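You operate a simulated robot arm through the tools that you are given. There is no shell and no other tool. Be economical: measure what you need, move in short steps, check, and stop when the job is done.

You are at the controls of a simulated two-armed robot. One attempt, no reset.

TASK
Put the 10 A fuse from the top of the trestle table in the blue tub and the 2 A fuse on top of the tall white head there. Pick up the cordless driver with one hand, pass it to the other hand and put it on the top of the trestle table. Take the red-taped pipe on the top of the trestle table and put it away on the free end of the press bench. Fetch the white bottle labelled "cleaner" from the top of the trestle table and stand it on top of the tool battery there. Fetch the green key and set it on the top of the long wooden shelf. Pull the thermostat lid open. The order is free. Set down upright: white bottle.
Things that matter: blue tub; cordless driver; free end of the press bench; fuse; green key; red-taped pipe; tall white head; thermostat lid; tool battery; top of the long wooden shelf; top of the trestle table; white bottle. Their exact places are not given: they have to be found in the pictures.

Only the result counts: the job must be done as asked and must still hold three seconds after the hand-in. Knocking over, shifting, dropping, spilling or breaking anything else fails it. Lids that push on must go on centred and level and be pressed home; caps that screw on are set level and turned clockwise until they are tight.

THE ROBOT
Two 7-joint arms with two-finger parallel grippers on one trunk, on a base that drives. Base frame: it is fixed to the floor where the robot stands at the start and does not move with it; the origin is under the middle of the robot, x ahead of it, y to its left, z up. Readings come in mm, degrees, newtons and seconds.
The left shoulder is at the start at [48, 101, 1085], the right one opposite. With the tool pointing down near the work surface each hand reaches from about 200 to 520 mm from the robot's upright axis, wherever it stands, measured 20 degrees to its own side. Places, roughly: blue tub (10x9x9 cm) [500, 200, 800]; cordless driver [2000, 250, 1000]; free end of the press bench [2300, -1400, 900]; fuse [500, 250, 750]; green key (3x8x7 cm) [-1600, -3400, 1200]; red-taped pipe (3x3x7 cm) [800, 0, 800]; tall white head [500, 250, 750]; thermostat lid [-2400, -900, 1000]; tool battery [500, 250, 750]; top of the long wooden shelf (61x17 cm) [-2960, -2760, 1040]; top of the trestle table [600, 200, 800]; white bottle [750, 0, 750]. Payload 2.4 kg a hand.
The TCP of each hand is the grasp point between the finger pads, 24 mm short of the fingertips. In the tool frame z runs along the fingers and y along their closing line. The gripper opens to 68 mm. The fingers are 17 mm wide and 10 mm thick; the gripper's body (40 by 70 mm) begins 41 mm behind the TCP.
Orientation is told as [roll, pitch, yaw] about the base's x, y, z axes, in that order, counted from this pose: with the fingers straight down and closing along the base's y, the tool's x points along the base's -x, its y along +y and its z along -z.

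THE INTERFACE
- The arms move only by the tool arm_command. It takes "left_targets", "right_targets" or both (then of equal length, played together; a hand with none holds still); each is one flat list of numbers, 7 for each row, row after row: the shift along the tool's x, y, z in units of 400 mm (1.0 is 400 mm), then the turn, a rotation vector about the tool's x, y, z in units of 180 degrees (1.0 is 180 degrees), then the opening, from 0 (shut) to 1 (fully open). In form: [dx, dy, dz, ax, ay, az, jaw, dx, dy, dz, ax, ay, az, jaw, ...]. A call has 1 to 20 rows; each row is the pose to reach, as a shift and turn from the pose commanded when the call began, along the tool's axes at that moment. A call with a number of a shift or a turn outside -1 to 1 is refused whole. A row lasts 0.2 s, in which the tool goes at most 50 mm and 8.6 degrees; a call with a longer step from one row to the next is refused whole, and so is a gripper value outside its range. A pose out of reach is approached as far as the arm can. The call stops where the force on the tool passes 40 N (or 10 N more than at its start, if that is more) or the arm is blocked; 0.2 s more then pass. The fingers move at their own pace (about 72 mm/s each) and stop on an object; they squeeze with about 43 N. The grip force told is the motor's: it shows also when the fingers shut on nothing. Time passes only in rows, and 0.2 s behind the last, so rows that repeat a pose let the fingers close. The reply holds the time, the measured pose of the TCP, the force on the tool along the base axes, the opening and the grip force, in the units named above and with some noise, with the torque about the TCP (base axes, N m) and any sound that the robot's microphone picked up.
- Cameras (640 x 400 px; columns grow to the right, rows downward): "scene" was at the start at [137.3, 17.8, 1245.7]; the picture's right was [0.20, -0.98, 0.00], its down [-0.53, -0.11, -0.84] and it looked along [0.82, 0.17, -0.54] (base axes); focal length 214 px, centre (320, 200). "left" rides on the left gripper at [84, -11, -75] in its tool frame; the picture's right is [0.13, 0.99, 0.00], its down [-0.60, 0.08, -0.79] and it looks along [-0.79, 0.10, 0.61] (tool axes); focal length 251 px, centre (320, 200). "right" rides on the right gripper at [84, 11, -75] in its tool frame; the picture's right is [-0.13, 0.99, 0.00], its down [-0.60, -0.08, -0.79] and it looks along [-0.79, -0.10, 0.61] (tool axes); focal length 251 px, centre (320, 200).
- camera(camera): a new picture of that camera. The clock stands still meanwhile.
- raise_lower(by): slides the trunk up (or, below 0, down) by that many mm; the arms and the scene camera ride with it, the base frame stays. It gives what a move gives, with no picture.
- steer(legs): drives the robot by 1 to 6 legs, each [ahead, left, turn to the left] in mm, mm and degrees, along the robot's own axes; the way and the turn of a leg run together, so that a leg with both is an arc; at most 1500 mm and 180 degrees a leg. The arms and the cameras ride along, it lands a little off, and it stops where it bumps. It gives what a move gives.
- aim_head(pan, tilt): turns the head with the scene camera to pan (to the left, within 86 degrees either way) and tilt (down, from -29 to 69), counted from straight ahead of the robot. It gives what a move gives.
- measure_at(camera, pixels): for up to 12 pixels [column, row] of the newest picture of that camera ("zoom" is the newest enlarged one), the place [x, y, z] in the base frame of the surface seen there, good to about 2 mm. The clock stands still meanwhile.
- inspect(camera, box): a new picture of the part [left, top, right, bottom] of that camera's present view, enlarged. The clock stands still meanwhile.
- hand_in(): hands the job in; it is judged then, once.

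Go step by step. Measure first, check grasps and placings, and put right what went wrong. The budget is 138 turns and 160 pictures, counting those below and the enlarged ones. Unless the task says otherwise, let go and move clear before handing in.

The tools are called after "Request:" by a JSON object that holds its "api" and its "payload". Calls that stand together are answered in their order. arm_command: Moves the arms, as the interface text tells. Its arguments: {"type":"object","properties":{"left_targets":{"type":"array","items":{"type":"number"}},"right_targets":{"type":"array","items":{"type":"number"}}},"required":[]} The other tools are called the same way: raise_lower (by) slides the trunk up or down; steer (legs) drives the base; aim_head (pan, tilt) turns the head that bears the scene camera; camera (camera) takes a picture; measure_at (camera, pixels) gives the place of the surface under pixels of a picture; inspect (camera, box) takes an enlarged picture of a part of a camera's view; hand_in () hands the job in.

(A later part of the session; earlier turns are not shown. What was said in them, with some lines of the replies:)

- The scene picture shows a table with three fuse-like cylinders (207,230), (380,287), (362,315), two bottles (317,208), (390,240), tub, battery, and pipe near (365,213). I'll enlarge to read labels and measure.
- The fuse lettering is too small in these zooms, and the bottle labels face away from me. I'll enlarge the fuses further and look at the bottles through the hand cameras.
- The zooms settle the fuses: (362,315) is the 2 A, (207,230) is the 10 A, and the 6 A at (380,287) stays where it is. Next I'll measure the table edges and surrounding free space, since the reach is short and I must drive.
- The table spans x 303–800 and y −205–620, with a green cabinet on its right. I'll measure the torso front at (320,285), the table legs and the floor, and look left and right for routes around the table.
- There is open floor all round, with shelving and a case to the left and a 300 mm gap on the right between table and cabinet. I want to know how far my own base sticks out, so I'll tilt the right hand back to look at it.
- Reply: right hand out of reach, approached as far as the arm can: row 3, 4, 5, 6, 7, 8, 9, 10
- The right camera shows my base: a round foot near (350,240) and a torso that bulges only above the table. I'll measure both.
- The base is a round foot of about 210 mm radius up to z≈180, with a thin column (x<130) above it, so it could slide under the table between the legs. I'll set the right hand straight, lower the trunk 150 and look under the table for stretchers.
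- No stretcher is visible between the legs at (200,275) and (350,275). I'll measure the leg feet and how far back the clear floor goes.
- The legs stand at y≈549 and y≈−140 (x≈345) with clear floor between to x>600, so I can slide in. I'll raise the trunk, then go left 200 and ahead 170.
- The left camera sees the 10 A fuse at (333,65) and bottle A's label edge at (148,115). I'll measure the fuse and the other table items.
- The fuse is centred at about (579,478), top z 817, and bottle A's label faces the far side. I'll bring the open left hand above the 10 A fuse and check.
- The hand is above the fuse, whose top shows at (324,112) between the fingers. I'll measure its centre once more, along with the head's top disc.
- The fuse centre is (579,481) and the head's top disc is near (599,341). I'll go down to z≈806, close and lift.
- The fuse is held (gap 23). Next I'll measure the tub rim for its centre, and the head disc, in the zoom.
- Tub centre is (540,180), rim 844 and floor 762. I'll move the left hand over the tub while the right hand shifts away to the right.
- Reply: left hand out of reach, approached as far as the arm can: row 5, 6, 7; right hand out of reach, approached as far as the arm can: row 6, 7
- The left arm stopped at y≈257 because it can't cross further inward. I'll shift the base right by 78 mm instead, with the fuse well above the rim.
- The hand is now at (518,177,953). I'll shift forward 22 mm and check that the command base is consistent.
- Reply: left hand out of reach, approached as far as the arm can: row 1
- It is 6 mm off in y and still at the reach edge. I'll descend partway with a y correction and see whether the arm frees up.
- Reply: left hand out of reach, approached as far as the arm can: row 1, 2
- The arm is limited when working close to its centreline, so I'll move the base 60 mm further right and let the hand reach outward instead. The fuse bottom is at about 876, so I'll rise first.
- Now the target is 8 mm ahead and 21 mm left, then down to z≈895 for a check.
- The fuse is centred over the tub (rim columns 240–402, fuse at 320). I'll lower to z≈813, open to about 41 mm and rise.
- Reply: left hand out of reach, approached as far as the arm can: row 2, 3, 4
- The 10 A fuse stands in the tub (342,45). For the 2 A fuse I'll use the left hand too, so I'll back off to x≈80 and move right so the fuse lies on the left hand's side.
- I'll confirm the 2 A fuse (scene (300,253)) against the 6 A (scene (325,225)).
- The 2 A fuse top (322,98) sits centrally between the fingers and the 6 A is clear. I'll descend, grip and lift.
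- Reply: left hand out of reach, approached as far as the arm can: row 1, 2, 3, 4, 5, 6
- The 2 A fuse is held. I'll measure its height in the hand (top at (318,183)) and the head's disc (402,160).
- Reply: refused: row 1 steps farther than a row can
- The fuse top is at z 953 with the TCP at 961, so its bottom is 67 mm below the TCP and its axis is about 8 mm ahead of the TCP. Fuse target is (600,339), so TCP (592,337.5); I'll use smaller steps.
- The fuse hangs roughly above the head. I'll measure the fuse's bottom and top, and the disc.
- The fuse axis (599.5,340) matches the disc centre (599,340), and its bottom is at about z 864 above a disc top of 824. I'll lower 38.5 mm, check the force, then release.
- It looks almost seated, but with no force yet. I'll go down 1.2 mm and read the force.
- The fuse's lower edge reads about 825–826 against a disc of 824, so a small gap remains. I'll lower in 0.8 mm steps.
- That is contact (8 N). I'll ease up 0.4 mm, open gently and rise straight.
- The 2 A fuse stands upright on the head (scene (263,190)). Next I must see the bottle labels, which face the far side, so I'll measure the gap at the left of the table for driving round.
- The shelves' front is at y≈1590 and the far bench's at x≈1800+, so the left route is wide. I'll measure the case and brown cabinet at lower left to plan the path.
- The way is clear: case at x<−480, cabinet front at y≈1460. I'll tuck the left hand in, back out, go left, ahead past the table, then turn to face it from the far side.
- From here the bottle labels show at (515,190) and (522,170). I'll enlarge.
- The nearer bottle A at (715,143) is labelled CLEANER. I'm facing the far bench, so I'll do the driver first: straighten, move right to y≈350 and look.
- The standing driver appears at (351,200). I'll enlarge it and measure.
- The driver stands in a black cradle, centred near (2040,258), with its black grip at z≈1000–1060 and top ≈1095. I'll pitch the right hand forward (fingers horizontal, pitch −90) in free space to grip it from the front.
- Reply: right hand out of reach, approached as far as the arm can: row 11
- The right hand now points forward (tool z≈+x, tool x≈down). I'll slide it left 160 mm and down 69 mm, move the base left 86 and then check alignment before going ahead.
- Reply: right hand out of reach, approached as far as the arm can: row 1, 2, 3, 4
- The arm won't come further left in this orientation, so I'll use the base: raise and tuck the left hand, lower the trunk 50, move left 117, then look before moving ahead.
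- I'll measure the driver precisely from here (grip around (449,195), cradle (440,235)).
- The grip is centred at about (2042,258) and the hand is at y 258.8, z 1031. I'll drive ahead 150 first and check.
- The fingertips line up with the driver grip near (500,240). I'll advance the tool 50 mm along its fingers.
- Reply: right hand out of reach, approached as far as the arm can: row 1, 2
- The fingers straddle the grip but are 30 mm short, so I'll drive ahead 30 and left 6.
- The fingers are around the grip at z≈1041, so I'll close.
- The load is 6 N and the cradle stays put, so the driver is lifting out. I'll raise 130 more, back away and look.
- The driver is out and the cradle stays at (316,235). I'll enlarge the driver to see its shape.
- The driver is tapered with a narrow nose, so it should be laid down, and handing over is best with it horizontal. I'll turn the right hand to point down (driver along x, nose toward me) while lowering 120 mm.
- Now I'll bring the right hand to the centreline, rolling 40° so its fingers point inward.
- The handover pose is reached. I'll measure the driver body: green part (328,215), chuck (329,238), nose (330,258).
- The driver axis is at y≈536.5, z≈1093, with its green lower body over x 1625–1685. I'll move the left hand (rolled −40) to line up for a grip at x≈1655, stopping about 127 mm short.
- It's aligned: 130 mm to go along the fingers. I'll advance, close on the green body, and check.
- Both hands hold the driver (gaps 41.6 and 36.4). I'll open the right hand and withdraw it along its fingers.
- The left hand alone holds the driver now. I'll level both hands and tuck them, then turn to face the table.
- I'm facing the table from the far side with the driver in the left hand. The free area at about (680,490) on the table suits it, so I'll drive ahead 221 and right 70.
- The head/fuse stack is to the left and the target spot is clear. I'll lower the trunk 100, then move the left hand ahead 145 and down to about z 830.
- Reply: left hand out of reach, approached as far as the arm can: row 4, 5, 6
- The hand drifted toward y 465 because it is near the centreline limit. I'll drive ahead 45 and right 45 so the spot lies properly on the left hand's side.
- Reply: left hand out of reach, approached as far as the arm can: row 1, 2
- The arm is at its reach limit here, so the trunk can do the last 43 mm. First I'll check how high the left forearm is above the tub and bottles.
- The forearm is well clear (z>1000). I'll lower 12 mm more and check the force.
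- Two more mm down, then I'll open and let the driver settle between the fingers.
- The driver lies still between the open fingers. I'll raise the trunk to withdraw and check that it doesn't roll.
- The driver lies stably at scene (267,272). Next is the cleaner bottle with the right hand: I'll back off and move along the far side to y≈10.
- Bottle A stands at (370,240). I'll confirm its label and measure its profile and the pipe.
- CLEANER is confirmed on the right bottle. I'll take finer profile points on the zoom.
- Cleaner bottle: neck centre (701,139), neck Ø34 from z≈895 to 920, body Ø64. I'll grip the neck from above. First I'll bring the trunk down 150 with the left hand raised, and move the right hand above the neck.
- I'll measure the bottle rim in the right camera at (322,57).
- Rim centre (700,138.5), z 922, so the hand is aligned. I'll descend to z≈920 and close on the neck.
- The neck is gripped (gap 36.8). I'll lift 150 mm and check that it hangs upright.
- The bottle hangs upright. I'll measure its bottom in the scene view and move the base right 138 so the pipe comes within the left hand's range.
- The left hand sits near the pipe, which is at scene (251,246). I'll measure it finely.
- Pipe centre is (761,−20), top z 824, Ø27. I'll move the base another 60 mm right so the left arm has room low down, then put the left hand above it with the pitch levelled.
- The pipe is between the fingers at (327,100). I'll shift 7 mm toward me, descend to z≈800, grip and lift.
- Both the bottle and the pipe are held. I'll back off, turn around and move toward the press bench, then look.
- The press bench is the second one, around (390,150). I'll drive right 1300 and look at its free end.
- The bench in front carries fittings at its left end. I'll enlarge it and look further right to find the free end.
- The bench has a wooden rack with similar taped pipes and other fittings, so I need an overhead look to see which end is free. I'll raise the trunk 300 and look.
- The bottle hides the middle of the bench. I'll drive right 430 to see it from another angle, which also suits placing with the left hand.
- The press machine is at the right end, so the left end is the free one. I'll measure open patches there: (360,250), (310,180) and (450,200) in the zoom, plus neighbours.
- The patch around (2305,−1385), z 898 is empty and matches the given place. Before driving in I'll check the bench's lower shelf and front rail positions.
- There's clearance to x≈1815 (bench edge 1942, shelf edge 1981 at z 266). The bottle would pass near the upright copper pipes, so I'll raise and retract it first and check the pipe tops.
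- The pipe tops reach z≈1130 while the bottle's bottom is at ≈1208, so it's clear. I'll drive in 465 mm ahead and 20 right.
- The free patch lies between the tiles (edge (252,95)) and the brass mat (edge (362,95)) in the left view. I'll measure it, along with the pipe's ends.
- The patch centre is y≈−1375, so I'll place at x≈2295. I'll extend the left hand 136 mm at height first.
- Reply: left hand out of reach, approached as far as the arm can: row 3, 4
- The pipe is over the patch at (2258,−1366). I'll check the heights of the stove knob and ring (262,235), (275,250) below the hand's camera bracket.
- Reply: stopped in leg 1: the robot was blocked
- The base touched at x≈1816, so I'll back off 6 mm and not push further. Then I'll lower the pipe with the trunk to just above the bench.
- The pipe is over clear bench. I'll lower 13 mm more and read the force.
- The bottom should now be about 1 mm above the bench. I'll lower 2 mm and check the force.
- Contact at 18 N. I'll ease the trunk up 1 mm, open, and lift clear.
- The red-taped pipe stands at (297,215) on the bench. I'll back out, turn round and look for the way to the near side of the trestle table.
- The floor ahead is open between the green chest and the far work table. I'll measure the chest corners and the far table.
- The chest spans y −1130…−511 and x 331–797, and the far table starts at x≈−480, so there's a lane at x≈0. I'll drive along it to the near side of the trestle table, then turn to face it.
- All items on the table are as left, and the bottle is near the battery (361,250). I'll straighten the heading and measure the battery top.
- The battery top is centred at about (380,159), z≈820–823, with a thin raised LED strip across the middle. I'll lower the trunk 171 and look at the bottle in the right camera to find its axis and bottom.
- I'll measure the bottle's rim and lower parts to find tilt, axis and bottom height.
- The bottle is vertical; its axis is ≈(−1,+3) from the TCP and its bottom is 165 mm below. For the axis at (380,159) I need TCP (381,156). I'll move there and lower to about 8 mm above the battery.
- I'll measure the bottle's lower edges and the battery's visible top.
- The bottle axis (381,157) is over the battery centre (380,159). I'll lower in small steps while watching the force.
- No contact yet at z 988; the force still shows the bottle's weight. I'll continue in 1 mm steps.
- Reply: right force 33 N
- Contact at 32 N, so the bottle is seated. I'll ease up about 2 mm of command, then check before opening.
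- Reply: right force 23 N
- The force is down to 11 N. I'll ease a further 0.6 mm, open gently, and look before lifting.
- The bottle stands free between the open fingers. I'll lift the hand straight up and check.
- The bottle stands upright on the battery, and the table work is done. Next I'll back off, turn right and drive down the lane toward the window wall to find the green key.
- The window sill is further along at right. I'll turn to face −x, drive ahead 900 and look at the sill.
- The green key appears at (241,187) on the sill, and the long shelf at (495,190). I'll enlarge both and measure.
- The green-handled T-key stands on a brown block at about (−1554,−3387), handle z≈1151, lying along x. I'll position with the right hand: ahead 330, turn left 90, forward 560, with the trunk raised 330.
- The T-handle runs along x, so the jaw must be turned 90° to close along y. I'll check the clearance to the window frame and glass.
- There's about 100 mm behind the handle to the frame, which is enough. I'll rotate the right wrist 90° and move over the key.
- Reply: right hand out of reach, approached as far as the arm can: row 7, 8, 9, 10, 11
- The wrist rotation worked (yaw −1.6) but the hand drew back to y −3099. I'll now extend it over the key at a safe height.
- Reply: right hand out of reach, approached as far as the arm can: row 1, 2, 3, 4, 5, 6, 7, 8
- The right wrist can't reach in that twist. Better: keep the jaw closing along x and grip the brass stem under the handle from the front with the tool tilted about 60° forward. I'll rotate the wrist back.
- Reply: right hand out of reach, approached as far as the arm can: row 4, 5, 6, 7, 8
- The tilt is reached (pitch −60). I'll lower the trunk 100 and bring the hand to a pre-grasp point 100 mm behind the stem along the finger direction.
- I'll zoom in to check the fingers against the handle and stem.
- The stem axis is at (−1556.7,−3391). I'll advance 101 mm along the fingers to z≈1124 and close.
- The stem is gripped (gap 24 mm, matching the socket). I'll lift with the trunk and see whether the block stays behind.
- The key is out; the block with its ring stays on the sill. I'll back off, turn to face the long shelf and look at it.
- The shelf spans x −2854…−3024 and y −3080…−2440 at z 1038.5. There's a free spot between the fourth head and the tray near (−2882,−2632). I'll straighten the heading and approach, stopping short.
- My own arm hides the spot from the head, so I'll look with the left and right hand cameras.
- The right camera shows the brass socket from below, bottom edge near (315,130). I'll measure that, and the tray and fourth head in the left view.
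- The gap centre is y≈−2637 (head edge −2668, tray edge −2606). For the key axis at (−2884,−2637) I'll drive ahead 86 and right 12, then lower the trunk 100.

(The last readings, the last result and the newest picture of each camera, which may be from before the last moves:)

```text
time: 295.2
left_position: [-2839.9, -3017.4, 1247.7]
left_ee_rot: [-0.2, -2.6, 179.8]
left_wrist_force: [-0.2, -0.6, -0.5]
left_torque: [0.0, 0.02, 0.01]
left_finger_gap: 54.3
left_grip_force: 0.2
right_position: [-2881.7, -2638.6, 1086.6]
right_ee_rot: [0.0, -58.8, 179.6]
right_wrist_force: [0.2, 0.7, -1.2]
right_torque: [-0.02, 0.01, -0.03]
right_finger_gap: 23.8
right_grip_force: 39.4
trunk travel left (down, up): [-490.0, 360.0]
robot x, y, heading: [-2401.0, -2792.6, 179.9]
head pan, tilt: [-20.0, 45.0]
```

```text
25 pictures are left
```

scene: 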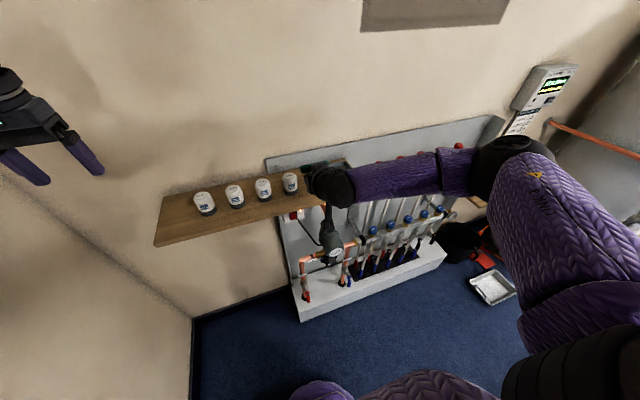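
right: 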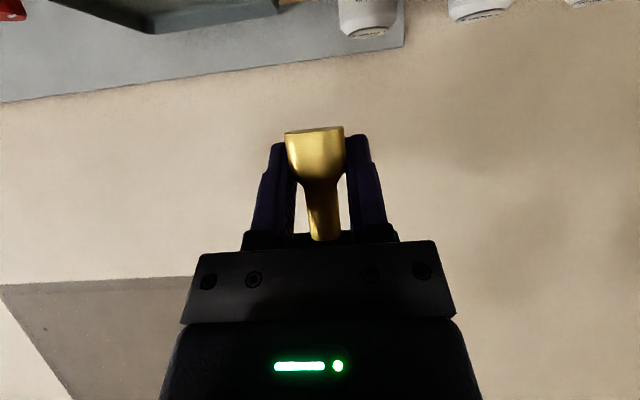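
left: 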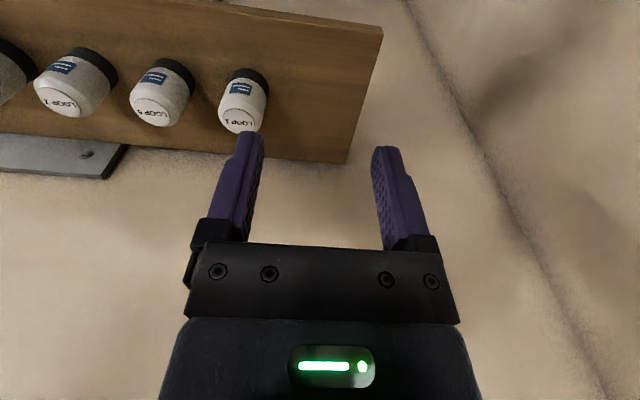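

The key bottom should be about 23 mm above the shelf. I'll lower 19, then creep.

Request:
{"api": "raise_lower", "payload": {"by": -19}}

Request:
{"api": "raise_lower", "payload": {"by": -3}}

Request:
{"api": "camera", "payload": {"camera": "right"}}

```text
time: 295.9
left_position: [-2839.2, -3017.5, 1229.8]
left_ee_rot: [-0.2, -2.5, 179.8]
left_wrist_force: [0.1, 0.1, -0.2]
left_torque: [0.03, -0.02, -0.01]
left_finger_gap: 54.2
left_grip_force: 0.0
right_position: [-2881.8, -2638.9, 1067.4]
right_ee_rot: [0.1, -58.6, 179.7]
right_wrist_force: [0.5, -0.5, 0.6]
right_torque: [-0.01, -0.02, -0.03]
right_finger_gap: 23.7
right_grip_force: 40.2
trunk travel left (down, up): [-471.0, 379.0]
robot x, y, heading: [-2401.1, -2792.8, 179.9]
head pan, tilt: [-20.0, 45.0]
```

```text
time: 296.4
left_position: [-2839.2, -3016.2, 1226.8]
left_ee_rot: [-0.3, -2.5, 179.8]
left_wrist_force: [-0.2, -0.8, 0.4]
left_torque: [-0.01, 0.04, -0.03]
left_finger_gap: 54.5
left_grip_force: 0.0
right_position: [-2881.2, -2638.3, 1064.1]
right_ee_rot: [0.0, -58.6, 179.6]
right_wrist_force: [-0.6, 0.1, -0.7]
right_torque: [-0.01, 0.0, -0.02]
right_finger_gap: 23.6
right_grip_force: 39.7
trunk travel left (down, up): [-468.0, 382.0]
robot x, y, heading: [-2402.8, -2793.8, 180.1]
head pan, tilt: [-20.0, 45.0]
```

```text
24 pictures are left
```

right: 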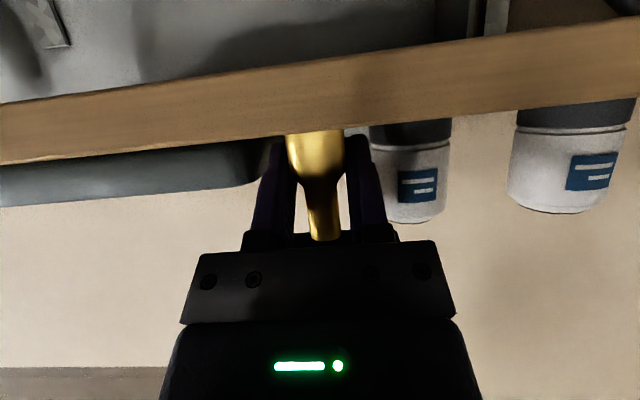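

No contact yet, and the fingers fit between tray and head. I'll continue down by 2 mm twice.

Request:
{"api": "raise_lower", "payload": {"by": -2}}

Request:
{"api": "raise_lower", "payload": {"by": -1}}

```text
time: 296.9
left_position: [-2839.1, -3017.1, 1223.8]
left_ee_rot: [-0.2, -2.5, 179.8]
left_wrist_force: [0.0, 0.1, 0.1]
left_torque: [0.01, 0.01, 0.03]
left_finger_gap: 54.6
left_grip_force: 0.0
right_position: [-2883.6, -2637.6, 1063.3]
right_ee_rot: [-0.1, -58.6, 179.5]
right_wrist_force: [-0.7, -0.6, 1.1]
right_torque: [-0.03, -0.02, -0.01]
right_finger_gap: 23.7
right_grip_force: 39.3
trunk travel left (down, up): [-466.0, 384.0]
robot x, y, heading: [-2399.8, -2793.5, 180.2]
head pan, tilt: [-20.0, 45.0]
```

```text
time: 297.4
left_position: [-2838.2, -3017.6, 1224.2]
left_ee_rot: [-0.2, -2.5, 179.9]
left_wrist_force: [0.0, -0.2, -1.0]
left_torque: [-0.02, -0.02, -0.01]
left_finger_gap: 54.3
left_grip_force: 0.1
right_position: [-2883.0, -2637.5, 1062.4]
right_ee_rot: [0.0, -58.6, 179.7]
right_wrist_force: [-2.6, 0.6, 11.0]
right_torque: [-0.04, 0.12, -0.01]
right_finger_gap: 23.6
right_grip_force: 39.7
trunk travel left (down, up): [-465.0, 385.0]
robot x, y, heading: [-2402.0, -2793.7, 179.6]
head pan, tilt: [-20.0, 45.0]
```

Contact at 11 N with the key seated. I'll open slightly (30 mm gap) and withdraw horizontally.

Request:
{"api": "arm_command", "payload": {"right_targets": [0, 0, 0, 0, 0, 0, 0.44, 0, 0, 0, 0, 0, 0, 0.45, 0.013, 0, -0.021, 0, 0, 0, 0.45, 0.039, 0, -0.064, 0, 0, 0, 0.45, 0.078, 0, -0.128, 0, 0, 0, 0.45, 0.13, 0, -0.2135, 0, 0, 0, 0.45]}}

Request:
{"api": "camera", "payload": {"camera": "right"}}

```text
time: 298.8
left_position: [-2838.8, -3017.7, 1223.5]
left_ee_rot: [-0.2, -2.5, 179.9]
left_wrist_force: [-0.3, -0.3, 0.0]
left_torque: [-0.04, 0.01, 0.02]
left_finger_gap: 54.3
left_grip_force: 0.1
right_position: [-2863.0, -2632.9, 1064.4]
right_ee_rot: [1.8, -57.8, 178.6]
right_wrist_force: [-0.7, 0.2, 0.1]
right_torque: [0.01, 0.01, 0.0]
right_finger_gap: 30.3
right_grip_force: 0.1
right hand out of reach, approached as far as the arm can: row 4, 5, 6
trunk travel left (down, up): [-465.0, 385.0]
robot x, y, heading: [-2401.8, -2796.4, 180.0]
head pan, tilt: [-20.0, 45.0]
```

```text
23 pictures are left
```

right: 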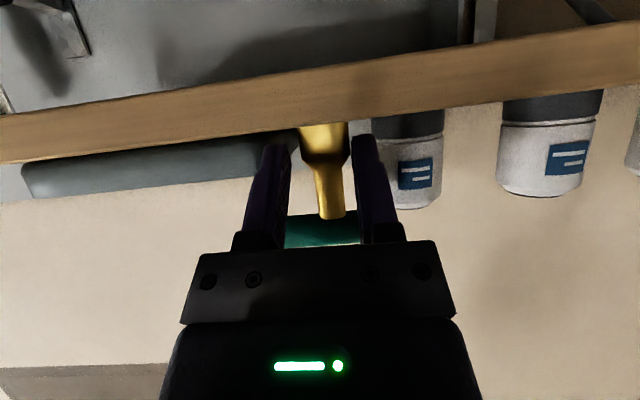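

The key stands by itself; the arm is at its inner limit, so I'll withdraw by driving straight back.

Request:
{"api": "steer", "payload": {"legs": [[-250, 0, 0]]}}

Request:
{"api": "raise_lower", "payload": {"by": 100}}

Request:
{"api": "aim_head", "payload": {"pan": -5, "tilt": 30}}

Request:
{"api": "camera", "payload": {"camera": "scene"}}

```text
time: 300.6
left_position: [-2590.7, -3017.1, 1223.9]
left_ee_rot: [-0.2, -2.6, 179.9]
left_wrist_force: [-0.1, 0.0, 0.0]
left_torque: [-0.02, 0.01, -0.01]
left_finger_gap: 54.4
left_grip_force: 0.0
right_position: [-2613.1, -2633.6, 1065.4]
right_ee_rot: [1.8, -57.8, 178.6]
right_wrist_force: [1.0, -0.8, -0.5]
right_torque: [-0.04, 0.01, -0.02]
right_finger_gap: 30.9
right_grip_force: 0.0
trunk travel left (down, up): [-465.0, 385.0]
robot x, y, heading: [-2153.9, -2795.6, 179.8]
head pan, tilt: [-20.0, 45.0]
```

```text
time: 302.0
left_position: [-2590.3, -3018.6, 1323.1]
left_ee_rot: [-0.3, -2.5, 179.8]
left_wrist_force: [1.1, 0.1, -0.3]
left_torque: [0.01, 0.01, 0.0]
left_finger_gap: 54.7
left_grip_force: 0.0
right_position: [-2614.4, -2633.3, 1165.6]
right_ee_rot: [1.8, -57.8, 178.6]
right_wrist_force: [-0.7, -0.4, -0.3]
right_torque: [0.05, 0.02, 0.0]
right_finger_gap: 30.7
right_grip_force: 0.0
trunk travel left (down, up): [-565.0, 285.0]
robot x, y, heading: [-2151.3, -2793.2, 180.2]
head pan, tilt: [-20.0, 45.0]
```

```text
time: 302.7
left_position: [-2590.7, -3018.4, 1322.5]
left_ee_rot: [-0.2, -2.5, 179.8]
left_wrist_force: [0.0, -0.1, 0.3]
left_torque: [0.01, 0.0, 0.0]
left_finger_gap: 54.7
left_grip_force: 0.1
right_position: [-2612.9, -2634.5, 1164.8]
right_ee_rot: [1.8, -57.8, 178.6]
right_wrist_force: [1.1, -0.5, 0.4]
right_torque: [-0.03, -0.01, 0.0]
right_finger_gap: 30.5
right_grip_force: 0.0
trunk travel left (down, up): [-565.0, 285.0]
robot x, y, heading: [-2154.3, -2795.5, 179.6]
head pan, tilt: [-5.0, 30.0]
```

```text
22 pictures are left
5 turns are left
```

scene: 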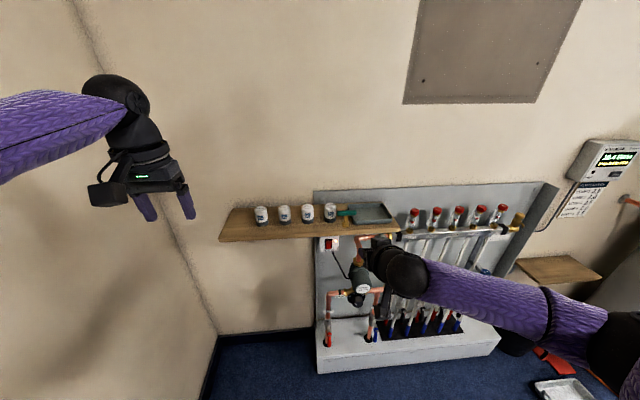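

The key stands on the shelf beside the fourth head (scene (347,212)). Few turns remain, so I'll go straight for the thermostat: back off, move right to the cylinder, lower the trunk and look, measuring a grid at once.

Request:
{"api": "steer", "payload": {"legs": [[-300, 0, 0], [0, -1400, 0], [0, -180, 0]]}}

Request:
{"api": "raise_lower", "payload": {"by": -200}}

Request:
{"api": "aim_head", "payload": {"pan": -28, "tilt": 22}}

Request:
{"api": "camera", "payload": {"camera": "scene"}}

Request:
{"api": "inspect", "payload": {"camera": "scene", "box": [200, 60, 520, 260]}}

Request:
{"api": "measure_at", "payload": {"camera": "scene", "pixels": [[260, 120], [320, 120], [380, 120], [440, 120], [260, 170], [320, 170], [380, 170], [440, 170], [260, 220], [320, 220], [380, 220], [440, 220]]}}

Request:
{"api": "measure_at", "payload": {"camera": "scene", "pixels": [[280, 140], [300, 140], [340, 140], [360, 140], [300, 190], [340, 190], [360, 190], [400, 190], [300, 240], [340, 240], [400, 140], [420, 190]]}}

```text
time: 312.5
left_position: [-2296.3, -1436.2, 1323.2]
left_ee_rot: [-0.2, -2.5, -179.2]
left_wrist_force: [-0.5, 0.5, -0.7]
left_torque: [-0.01, 0.02, -0.04]
left_finger_gap: 54.6
left_grip_force: 0.0
right_position: [-2325.8, -1054.4, 1164.5]
right_ee_rot: [1.9, -57.9, 179.4]
right_wrist_force: [-0.3, -0.5, 0.0]
right_torque: [0.0, -0.02, 0.0]
right_finger_gap: 30.6
right_grip_force: 0.1
trunk travel left (down, up): [-565.0, 285.0]
robot x, y, heading: [-1861.5, -1209.9, -179.4]
head pan, tilt: [-5.0, 30.0]
```

```text
time: 314.7
left_position: [-2296.5, -1437.4, 1122.7]
left_ee_rot: [-0.2, -2.5, -179.1]
left_wrist_force: [-0.4, 0.0, -1.0]
left_torque: [0.02, -0.03, 0.02]
left_finger_gap: 54.4
left_grip_force: 0.1
right_position: [-2326.8, -1053.5, 966.0]
right_ee_rot: [2.0, -57.5, 179.7]
right_wrist_force: [-0.5, -0.7, -0.4]
right_torque: [0.01, 0.03, 0.01]
right_finger_gap: 30.6
right_grip_force: 0.1
trunk travel left (down, up): [-365.0, 485.0]
robot x, y, heading: [-1863.4, -1204.0, -179.2]
head pan, tilt: [-5.0, 30.0]
```

```text
time: 315.5
left_position: [-2296.0, -1437.0, 1122.1]
left_ee_rot: [-0.3, -2.4, -179.2]
left_wrist_force: [0.6, 1.4, -0.3]
left_torque: [-0.02, 0.0, -0.01]
left_finger_gap: 54.2
left_grip_force: 0.1
right_position: [-2326.8, -1053.3, 965.6]
right_ee_rot: [1.7, -57.5, 179.5]
right_wrist_force: [0.1, -0.7, 0.2]
right_torque: [-0.01, 0.01, 0.0]
right_finger_gap: 30.7
right_grip_force: 0.1
trunk travel left (down, up): [-365.0, 485.0]
robot x, y, heading: [-1866.7, -1205.3, -179.0]
head pan, tilt: [-28.0, 22.0]
```

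```text
21 pictures are left
```

scene: 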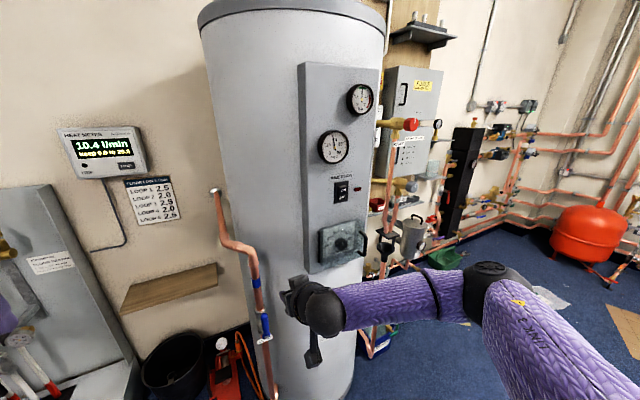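

```text
2.00 times, centred on (360, 160) of scene
```

zoom: 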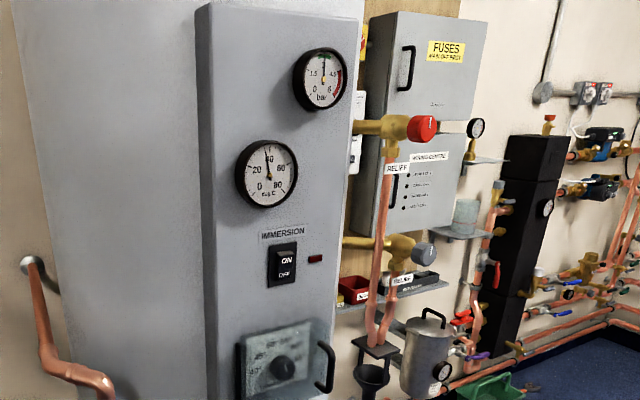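

```text
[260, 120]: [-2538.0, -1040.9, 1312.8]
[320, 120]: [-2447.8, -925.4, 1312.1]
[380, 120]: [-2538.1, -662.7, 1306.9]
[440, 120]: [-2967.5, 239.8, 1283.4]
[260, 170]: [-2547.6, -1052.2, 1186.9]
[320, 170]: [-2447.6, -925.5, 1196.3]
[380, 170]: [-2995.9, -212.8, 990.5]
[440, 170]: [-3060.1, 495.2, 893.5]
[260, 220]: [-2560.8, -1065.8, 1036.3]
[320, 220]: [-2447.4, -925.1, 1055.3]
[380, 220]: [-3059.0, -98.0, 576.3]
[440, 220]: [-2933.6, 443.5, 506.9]
```

```text
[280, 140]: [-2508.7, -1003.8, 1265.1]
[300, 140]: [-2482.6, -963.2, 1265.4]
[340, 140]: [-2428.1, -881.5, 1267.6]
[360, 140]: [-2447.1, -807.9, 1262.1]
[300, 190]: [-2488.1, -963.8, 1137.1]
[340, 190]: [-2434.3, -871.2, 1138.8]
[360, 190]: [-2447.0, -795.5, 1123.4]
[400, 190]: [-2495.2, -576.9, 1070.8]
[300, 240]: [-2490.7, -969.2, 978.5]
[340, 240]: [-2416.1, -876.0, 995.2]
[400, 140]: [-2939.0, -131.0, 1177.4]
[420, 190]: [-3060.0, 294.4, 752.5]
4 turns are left
```

The lid is the clear cover at (342,240), hinged at its left with a D-handle at its right (365,244). I'll measure the handle finely, then bring the robot 30 back and 245 right with the jaw open so the hand stands before the handle.

Request:
{"api": "inspect", "payload": {"camera": "scene", "box": [310, 220, 390, 270]}}

Request:
{"api": "measure_at", "payload": {"camera": "zoom", "pixels": [[410, 190], [420, 190], [430, 190], [440, 190], [450, 190], [460, 190], [400, 190], [430, 150], [440, 150], [430, 230], [440, 230], [420, 230]]}}

Request:
{"api": "measure_at", "payload": {"camera": "zoom", "pixels": [[410, 110], [425, 110], [440, 120], [445, 170], [445, 210], [435, 260], [420, 260], [410, 270], [80, 100], [80, 300], [250, 200], [380, 200]]}}

Request:
{"api": "steer", "payload": {"legs": [[-40, 0, -1], [0, -245, 0]]}}

Request:
{"api": "arm_command", "payload": {"right_targets": [0, 0, 0, 0, 0, 0, 0.9, 0, 0, 0, 0, 0, 0, 0.9, 0, 0, 0, 0, 0, 0, 0.9]}}

Request:
{"api": "aim_head", "payload": {"pan": -10, "tilt": 30}}

Request:
{"api": "camera", "payload": {"camera": "scene"}}

Request:
{"api": "camera", "payload": {"camera": "right"}}

```text
8.00 times, centred on (350, 245) of scene
```

zoom: 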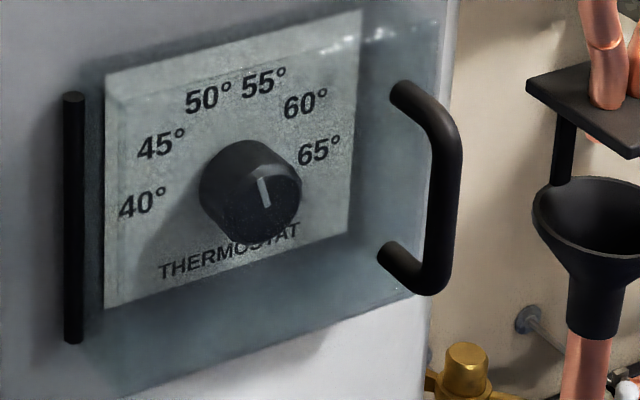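

```text
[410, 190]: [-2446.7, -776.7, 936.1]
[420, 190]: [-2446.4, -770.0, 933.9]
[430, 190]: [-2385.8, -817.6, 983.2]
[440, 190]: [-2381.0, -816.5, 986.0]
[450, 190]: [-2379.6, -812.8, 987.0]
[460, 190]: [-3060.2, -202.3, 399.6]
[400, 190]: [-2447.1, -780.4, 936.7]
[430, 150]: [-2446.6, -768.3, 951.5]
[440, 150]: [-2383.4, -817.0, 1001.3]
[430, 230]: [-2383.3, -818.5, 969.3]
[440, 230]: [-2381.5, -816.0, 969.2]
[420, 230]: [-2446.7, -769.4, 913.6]
```

```text
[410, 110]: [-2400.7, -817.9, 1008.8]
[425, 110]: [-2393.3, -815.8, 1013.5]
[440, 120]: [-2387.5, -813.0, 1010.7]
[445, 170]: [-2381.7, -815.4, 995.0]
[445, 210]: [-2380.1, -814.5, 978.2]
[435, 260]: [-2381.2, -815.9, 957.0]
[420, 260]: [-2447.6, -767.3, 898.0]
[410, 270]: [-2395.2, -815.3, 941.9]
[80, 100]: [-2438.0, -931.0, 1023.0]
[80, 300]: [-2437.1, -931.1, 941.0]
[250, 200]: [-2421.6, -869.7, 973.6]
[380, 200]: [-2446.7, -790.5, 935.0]
```

```text
time: 317.8
left_position: [-2258.4, -1189.4, 1122.4]
left_ee_rot: [-0.3, -2.5, 179.7]
left_wrist_force: [0.7, -0.4, 0.1]
left_torque: [0.01, 0.0, 0.03]
left_finger_gap: 54.5
left_grip_force: 0.1
right_position: [-2283.5, -806.5, 965.1]
right_ee_rot: [1.8, -57.5, 178.6]
right_wrist_force: [0.0, 0.1, 0.3]
right_torque: [0.01, -0.03, 0.01]
right_finger_gap: 30.6
right_grip_force: 0.1
trunk travel left (down, up): [-365.0, 485.0]
robot x, y, heading: [-1819.5, -968.4, 179.8]
head pan, tilt: [-28.0, 22.0]
```

```text
time: 318.6
left_position: [-2259.1, -1191.0, 1123.2]
left_ee_rot: [-0.3, -2.5, 179.8]
left_wrist_force: [-0.6, 0.9, -0.3]
left_torque: [0.01, 0.01, -0.01]
left_finger_gap: 54.4
left_grip_force: 0.2
right_position: [-2283.8, -805.6, 965.7]
right_ee_rot: [1.8, -57.5, 178.7]
right_wrist_force: [-0.5, -0.5, -0.1]
right_torque: [-0.03, 0.01, 0.01]
right_finger_gap: 61.2
right_grip_force: 0.0
trunk travel left (down, up): [-365.0, 485.0]
robot x, y, heading: [-1819.7, -966.4, 179.7]
head pan, tilt: [-28.0, 22.0]
```

```text
time: 319.4
left_position: [-2259.6, -1190.6, 1123.2]
left_ee_rot: [-0.3, -2.5, 179.8]
left_wrist_force: [0.9, 0.0, -1.2]
left_torque: [-0.02, 0.02, -0.03]
left_finger_gap: 54.6
left_grip_force: 0.1
right_position: [-2282.9, -807.0, 966.2]
right_ee_rot: [1.7, -57.4, 178.6]
right_wrist_force: [-0.3, 0.4, -0.6]
right_torque: [0.0, -0.03, 0.0]
right_finger_gap: 61.1
right_grip_force: 0.1
trunk travel left (down, up): [-365.0, 485.0]
robot x, y, heading: [-1823.5, -968.7, 179.9]
head pan, tilt: [-10.0, 30.0]
```

```text
18 pictures are left
```

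scene: 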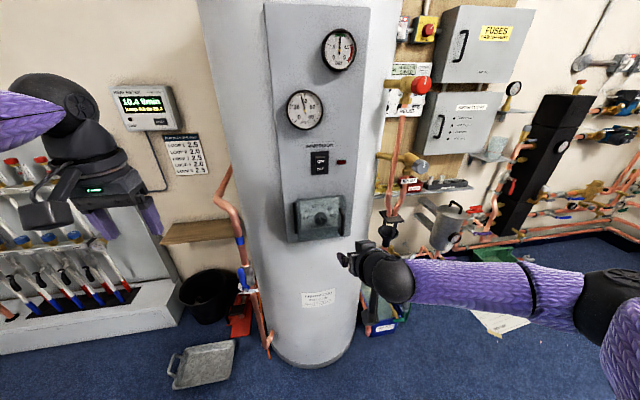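

```text
17 pictures are left
3 turns are left
```

right: 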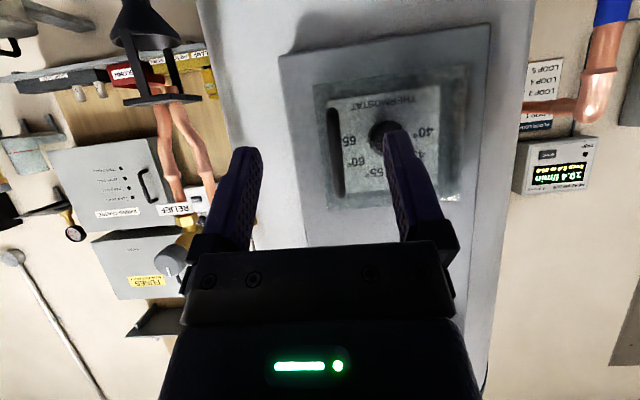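

The handle bar is vertical at about (−2385,−812), z 957–1008, and the hinge is at (−2438,−931). I'll raise the hand 21 mm, drive ahead 97, grip the bar, and swing it along the 131 mm arc with base legs, then release, back off and look.

Request:
{"api": "arm_command", "payload": {"right_targets": [-0.0442, 0.0125, -0.0283, 0, 0, 0, 0.9, -0.0442, 0.0125, -0.0283, 0, 0, 0, 0.9]}}

Request:
{"api": "steer", "payload": {"legs": [[97, 0, 0]]}}

Request:
{"api": "arm_command", "payload": {"right_targets": [0, 0, 0, 0, 0, 0, 0, 0, 0, 0, 0, 0, 0, 0, 0, 0, 0, 0, 0, 0, 0, 0, 0, 0, 0, 0, 0, 0]}}

Request:
{"api": "steer", "payload": {"legs": [[-29, 18, 0], [-23.3, 25, 0], [-16.1, 30.2, 0], [-7.7, 33.3, 0], [1.2, 34.2, 0], [10, 32.7, 0]]}}

Request:
{"api": "arm_command", "payload": {"right_targets": [0, 0, 0, 0, 0, 0, 0.8, 0, 0, 0, 0, 0, 0, 0.9, 0, 0, 0, 0, 0, 0, 0.9]}}

Request:
{"api": "steer", "payload": {"legs": [[-130, 0, 0]]}}

Request:
{"api": "aim_head", "payload": {"pan": -22, "tilt": 32}}

Request:
{"api": "camera", "payload": {"camera": "scene"}}

Request:
{"api": "camera", "payload": {"camera": "right"}}

```text
time: 320.0
left_position: [-2259.2, -1190.7, 1123.1]
left_ee_rot: [-0.4, -2.5, 179.8]
left_wrist_force: [-0.1, 0.1, 0.7]
left_torque: [-0.01, 0.0, -0.03]
left_finger_gap: 54.5
left_grip_force: 0.0
right_position: [-2281.1, -811.2, 986.2]
right_ee_rot: [1.7, -57.5, 178.6]
right_wrist_force: [-0.7, 0.4, -0.3]
right_torque: [0.03, 0.0, -0.01]
right_finger_gap: 61.4
right_grip_force: 0.2
trunk travel left (down, up): [-365.0, 485.0]
robot x, y, heading: [-1821.9, -970.1, 179.5]
head pan, tilt: [-10.0, 30.0]
```

```text
time: 321.1
left_position: [-2357.3, -1190.0, 1123.3]
left_ee_rot: [-0.3, -2.4, 179.8]
left_wrist_force: [-0.4, 0.2, -0.6]
left_torque: [0.02, -0.03, -0.02]
left_finger_gap: 54.4
left_grip_force: 0.1
right_position: [-2379.0, -810.6, 986.5]
right_ee_rot: [1.8, -57.5, 178.6]
right_wrist_force: [0.0, 0.7, -0.7]
right_torque: [-0.02, -0.01, 0.0]
right_finger_gap: 61.2
right_grip_force: 0.1
trunk travel left (down, up): [-365.0, 485.0]
robot x, y, heading: [-1917.0, -968.1, 179.7]
head pan, tilt: [-10.0, 30.0]
```

```text
time: 322.1
left_position: [-2358.3, -1190.6, 1123.3]
left_ee_rot: [-0.3, -2.5, 179.9]
left_wrist_force: [0.5, -0.4, -0.7]
left_torque: [0.01, 0.02, -0.01]
left_finger_gap: 54.3
left_grip_force: 0.0
right_position: [-2378.4, -812.2, 985.3]
right_ee_rot: [1.7, -57.5, 178.7]
right_wrist_force: [0.1, -8.1, -1.9]
right_torque: [0.4, 0.15, 0.12]
right_finger_gap: 10.6
right_grip_force: 32.1
trunk travel left (down, up): [-365.0, 485.0]
robot x, y, heading: [-1917.2, -964.8, 179.6]
head pan, tilt: [-10.0, 30.0]
```

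```text
time: 325.2
left_position: [-2293.2, -1361.9, 1123.9]
left_ee_rot: [-0.4, -2.5, 179.7]
left_wrist_force: [-0.5, -0.2, 0.0]
left_torque: [0.01, 0.01, -0.01]
left_finger_gap: 54.3
left_grip_force: 0.1
right_position: [-2314.1, -983.9, 985.0]
right_ee_rot: [1.7, -57.7, 178.7]
right_wrist_force: [1.4, -0.1, 1.8]
right_torque: [-0.01, -0.02, 0.09]
right_finger_gap: 10.8
right_grip_force: 31.2
trunk travel left (down, up): [-365.0, 485.0]
robot x, y, heading: [-1855.7, -1140.3, 180.0]
head pan, tilt: [-10.0, 30.0]
```

```text
time: 326.0
left_position: [-2292.5, -1362.5, 1122.4]
left_ee_rot: [-0.2, -2.5, 179.8]
left_wrist_force: [-0.4, -0.4, 0.6]
left_torque: [-0.02, 0.01, 0.01]
left_finger_gap: 54.6
left_grip_force: 0.1
right_position: [-2316.1, -983.0, 986.9]
right_ee_rot: [1.6, -57.6, 178.8]
right_wrist_force: [0.3, 0.2, 0.0]
right_torque: [-0.03, -0.03, 0.03]
right_finger_gap: 61.3
right_grip_force: 0.0
trunk travel left (down, up): [-365.0, 485.0]
robot x, y, heading: [-1856.6, -1138.7, 179.5]
head pan, tilt: [-10.0, 30.0]
```

```text
time: 327.3
left_position: [-2164.0, -1362.5, 1123.7]
left_ee_rot: [-0.3, -2.5, 179.8]
left_wrist_force: [-0.2, -1.0, 0.6]
left_torque: [-0.02, 0.0, 0.0]
left_finger_gap: 54.4
left_grip_force: 0.1
right_position: [-2185.7, -983.6, 985.7]
right_ee_rot: [1.7, -57.6, 178.7]
right_wrist_force: [-0.2, 0.0, 0.6]
right_torque: [0.02, 0.0, -0.05]
right_finger_gap: 61.4
right_grip_force: 0.1
trunk travel left (down, up): [-365.0, 485.0]
robot x, y, heading: [-1725.5, -1141.4, 179.7]
head pan, tilt: [-10.0, 30.0]
```

```text
time: 328.1
left_position: [-2164.4, -1362.2, 1123.3]
left_ee_rot: [-0.2, -2.4, 179.7]
left_wrist_force: [0.4, 1.0, 0.1]
left_torque: [0.05, 0.0, 0.01]
left_finger_gap: 54.6
left_grip_force: 0.1
right_position: [-2185.6, -982.2, 987.1]
right_ee_rot: [1.6, -57.6, 178.7]
right_wrist_force: [-0.2, 0.1, -0.2]
right_torque: [0.04, 0.01, 0.0]
right_finger_gap: 61.4
right_grip_force: 0.2
trunk travel left (down, up): [-365.0, 485.0]
robot x, y, heading: [-1727.8, -1138.3, 179.7]
head pan, tilt: [-22.0, 32.0]
```

```text
16 pictures are left
```

scene: 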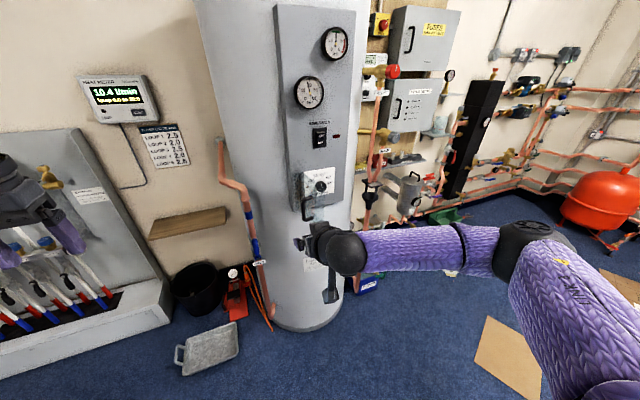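

```text
15 pictures are left
2 turns are left
```

right: 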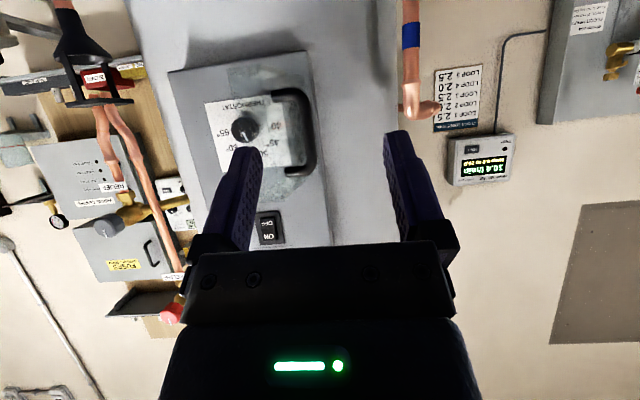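

The lid now stands open about 90°: the dial is uncovered and the handle is swung to the left (scene (307,205)), and it stayed there after release with both hands clear. All parts of the job are done, so I'll hand in.

Request:
{"api": "hand_in", "payload": {}}

```text
The job is handed in.
```

I finished every part of the task and handed it in:

- **Fuses:** the 10 A fuse is in the blue tub, and the 2 A fuse stands on the tall white head.
- **Cordless driver:** it went from the right hand to the left and lies on the trestle table.
- **Red-taped pipe:** it stands on the left end of the press bench. That end is not fully clear, so I took it as the free end because the press machine is at the other end, and used an empty patch there.
- **White bottle (cleaner):** it stands upright on the tool battery.
- **Green key:** it stands on the long wooden shelf.
- **Thermostat lid:** it is open about 90°, though I didn't check whether it opens further.

At the press bench the robot's base was blocked once. I backed it off straight away and saw nothing moved.
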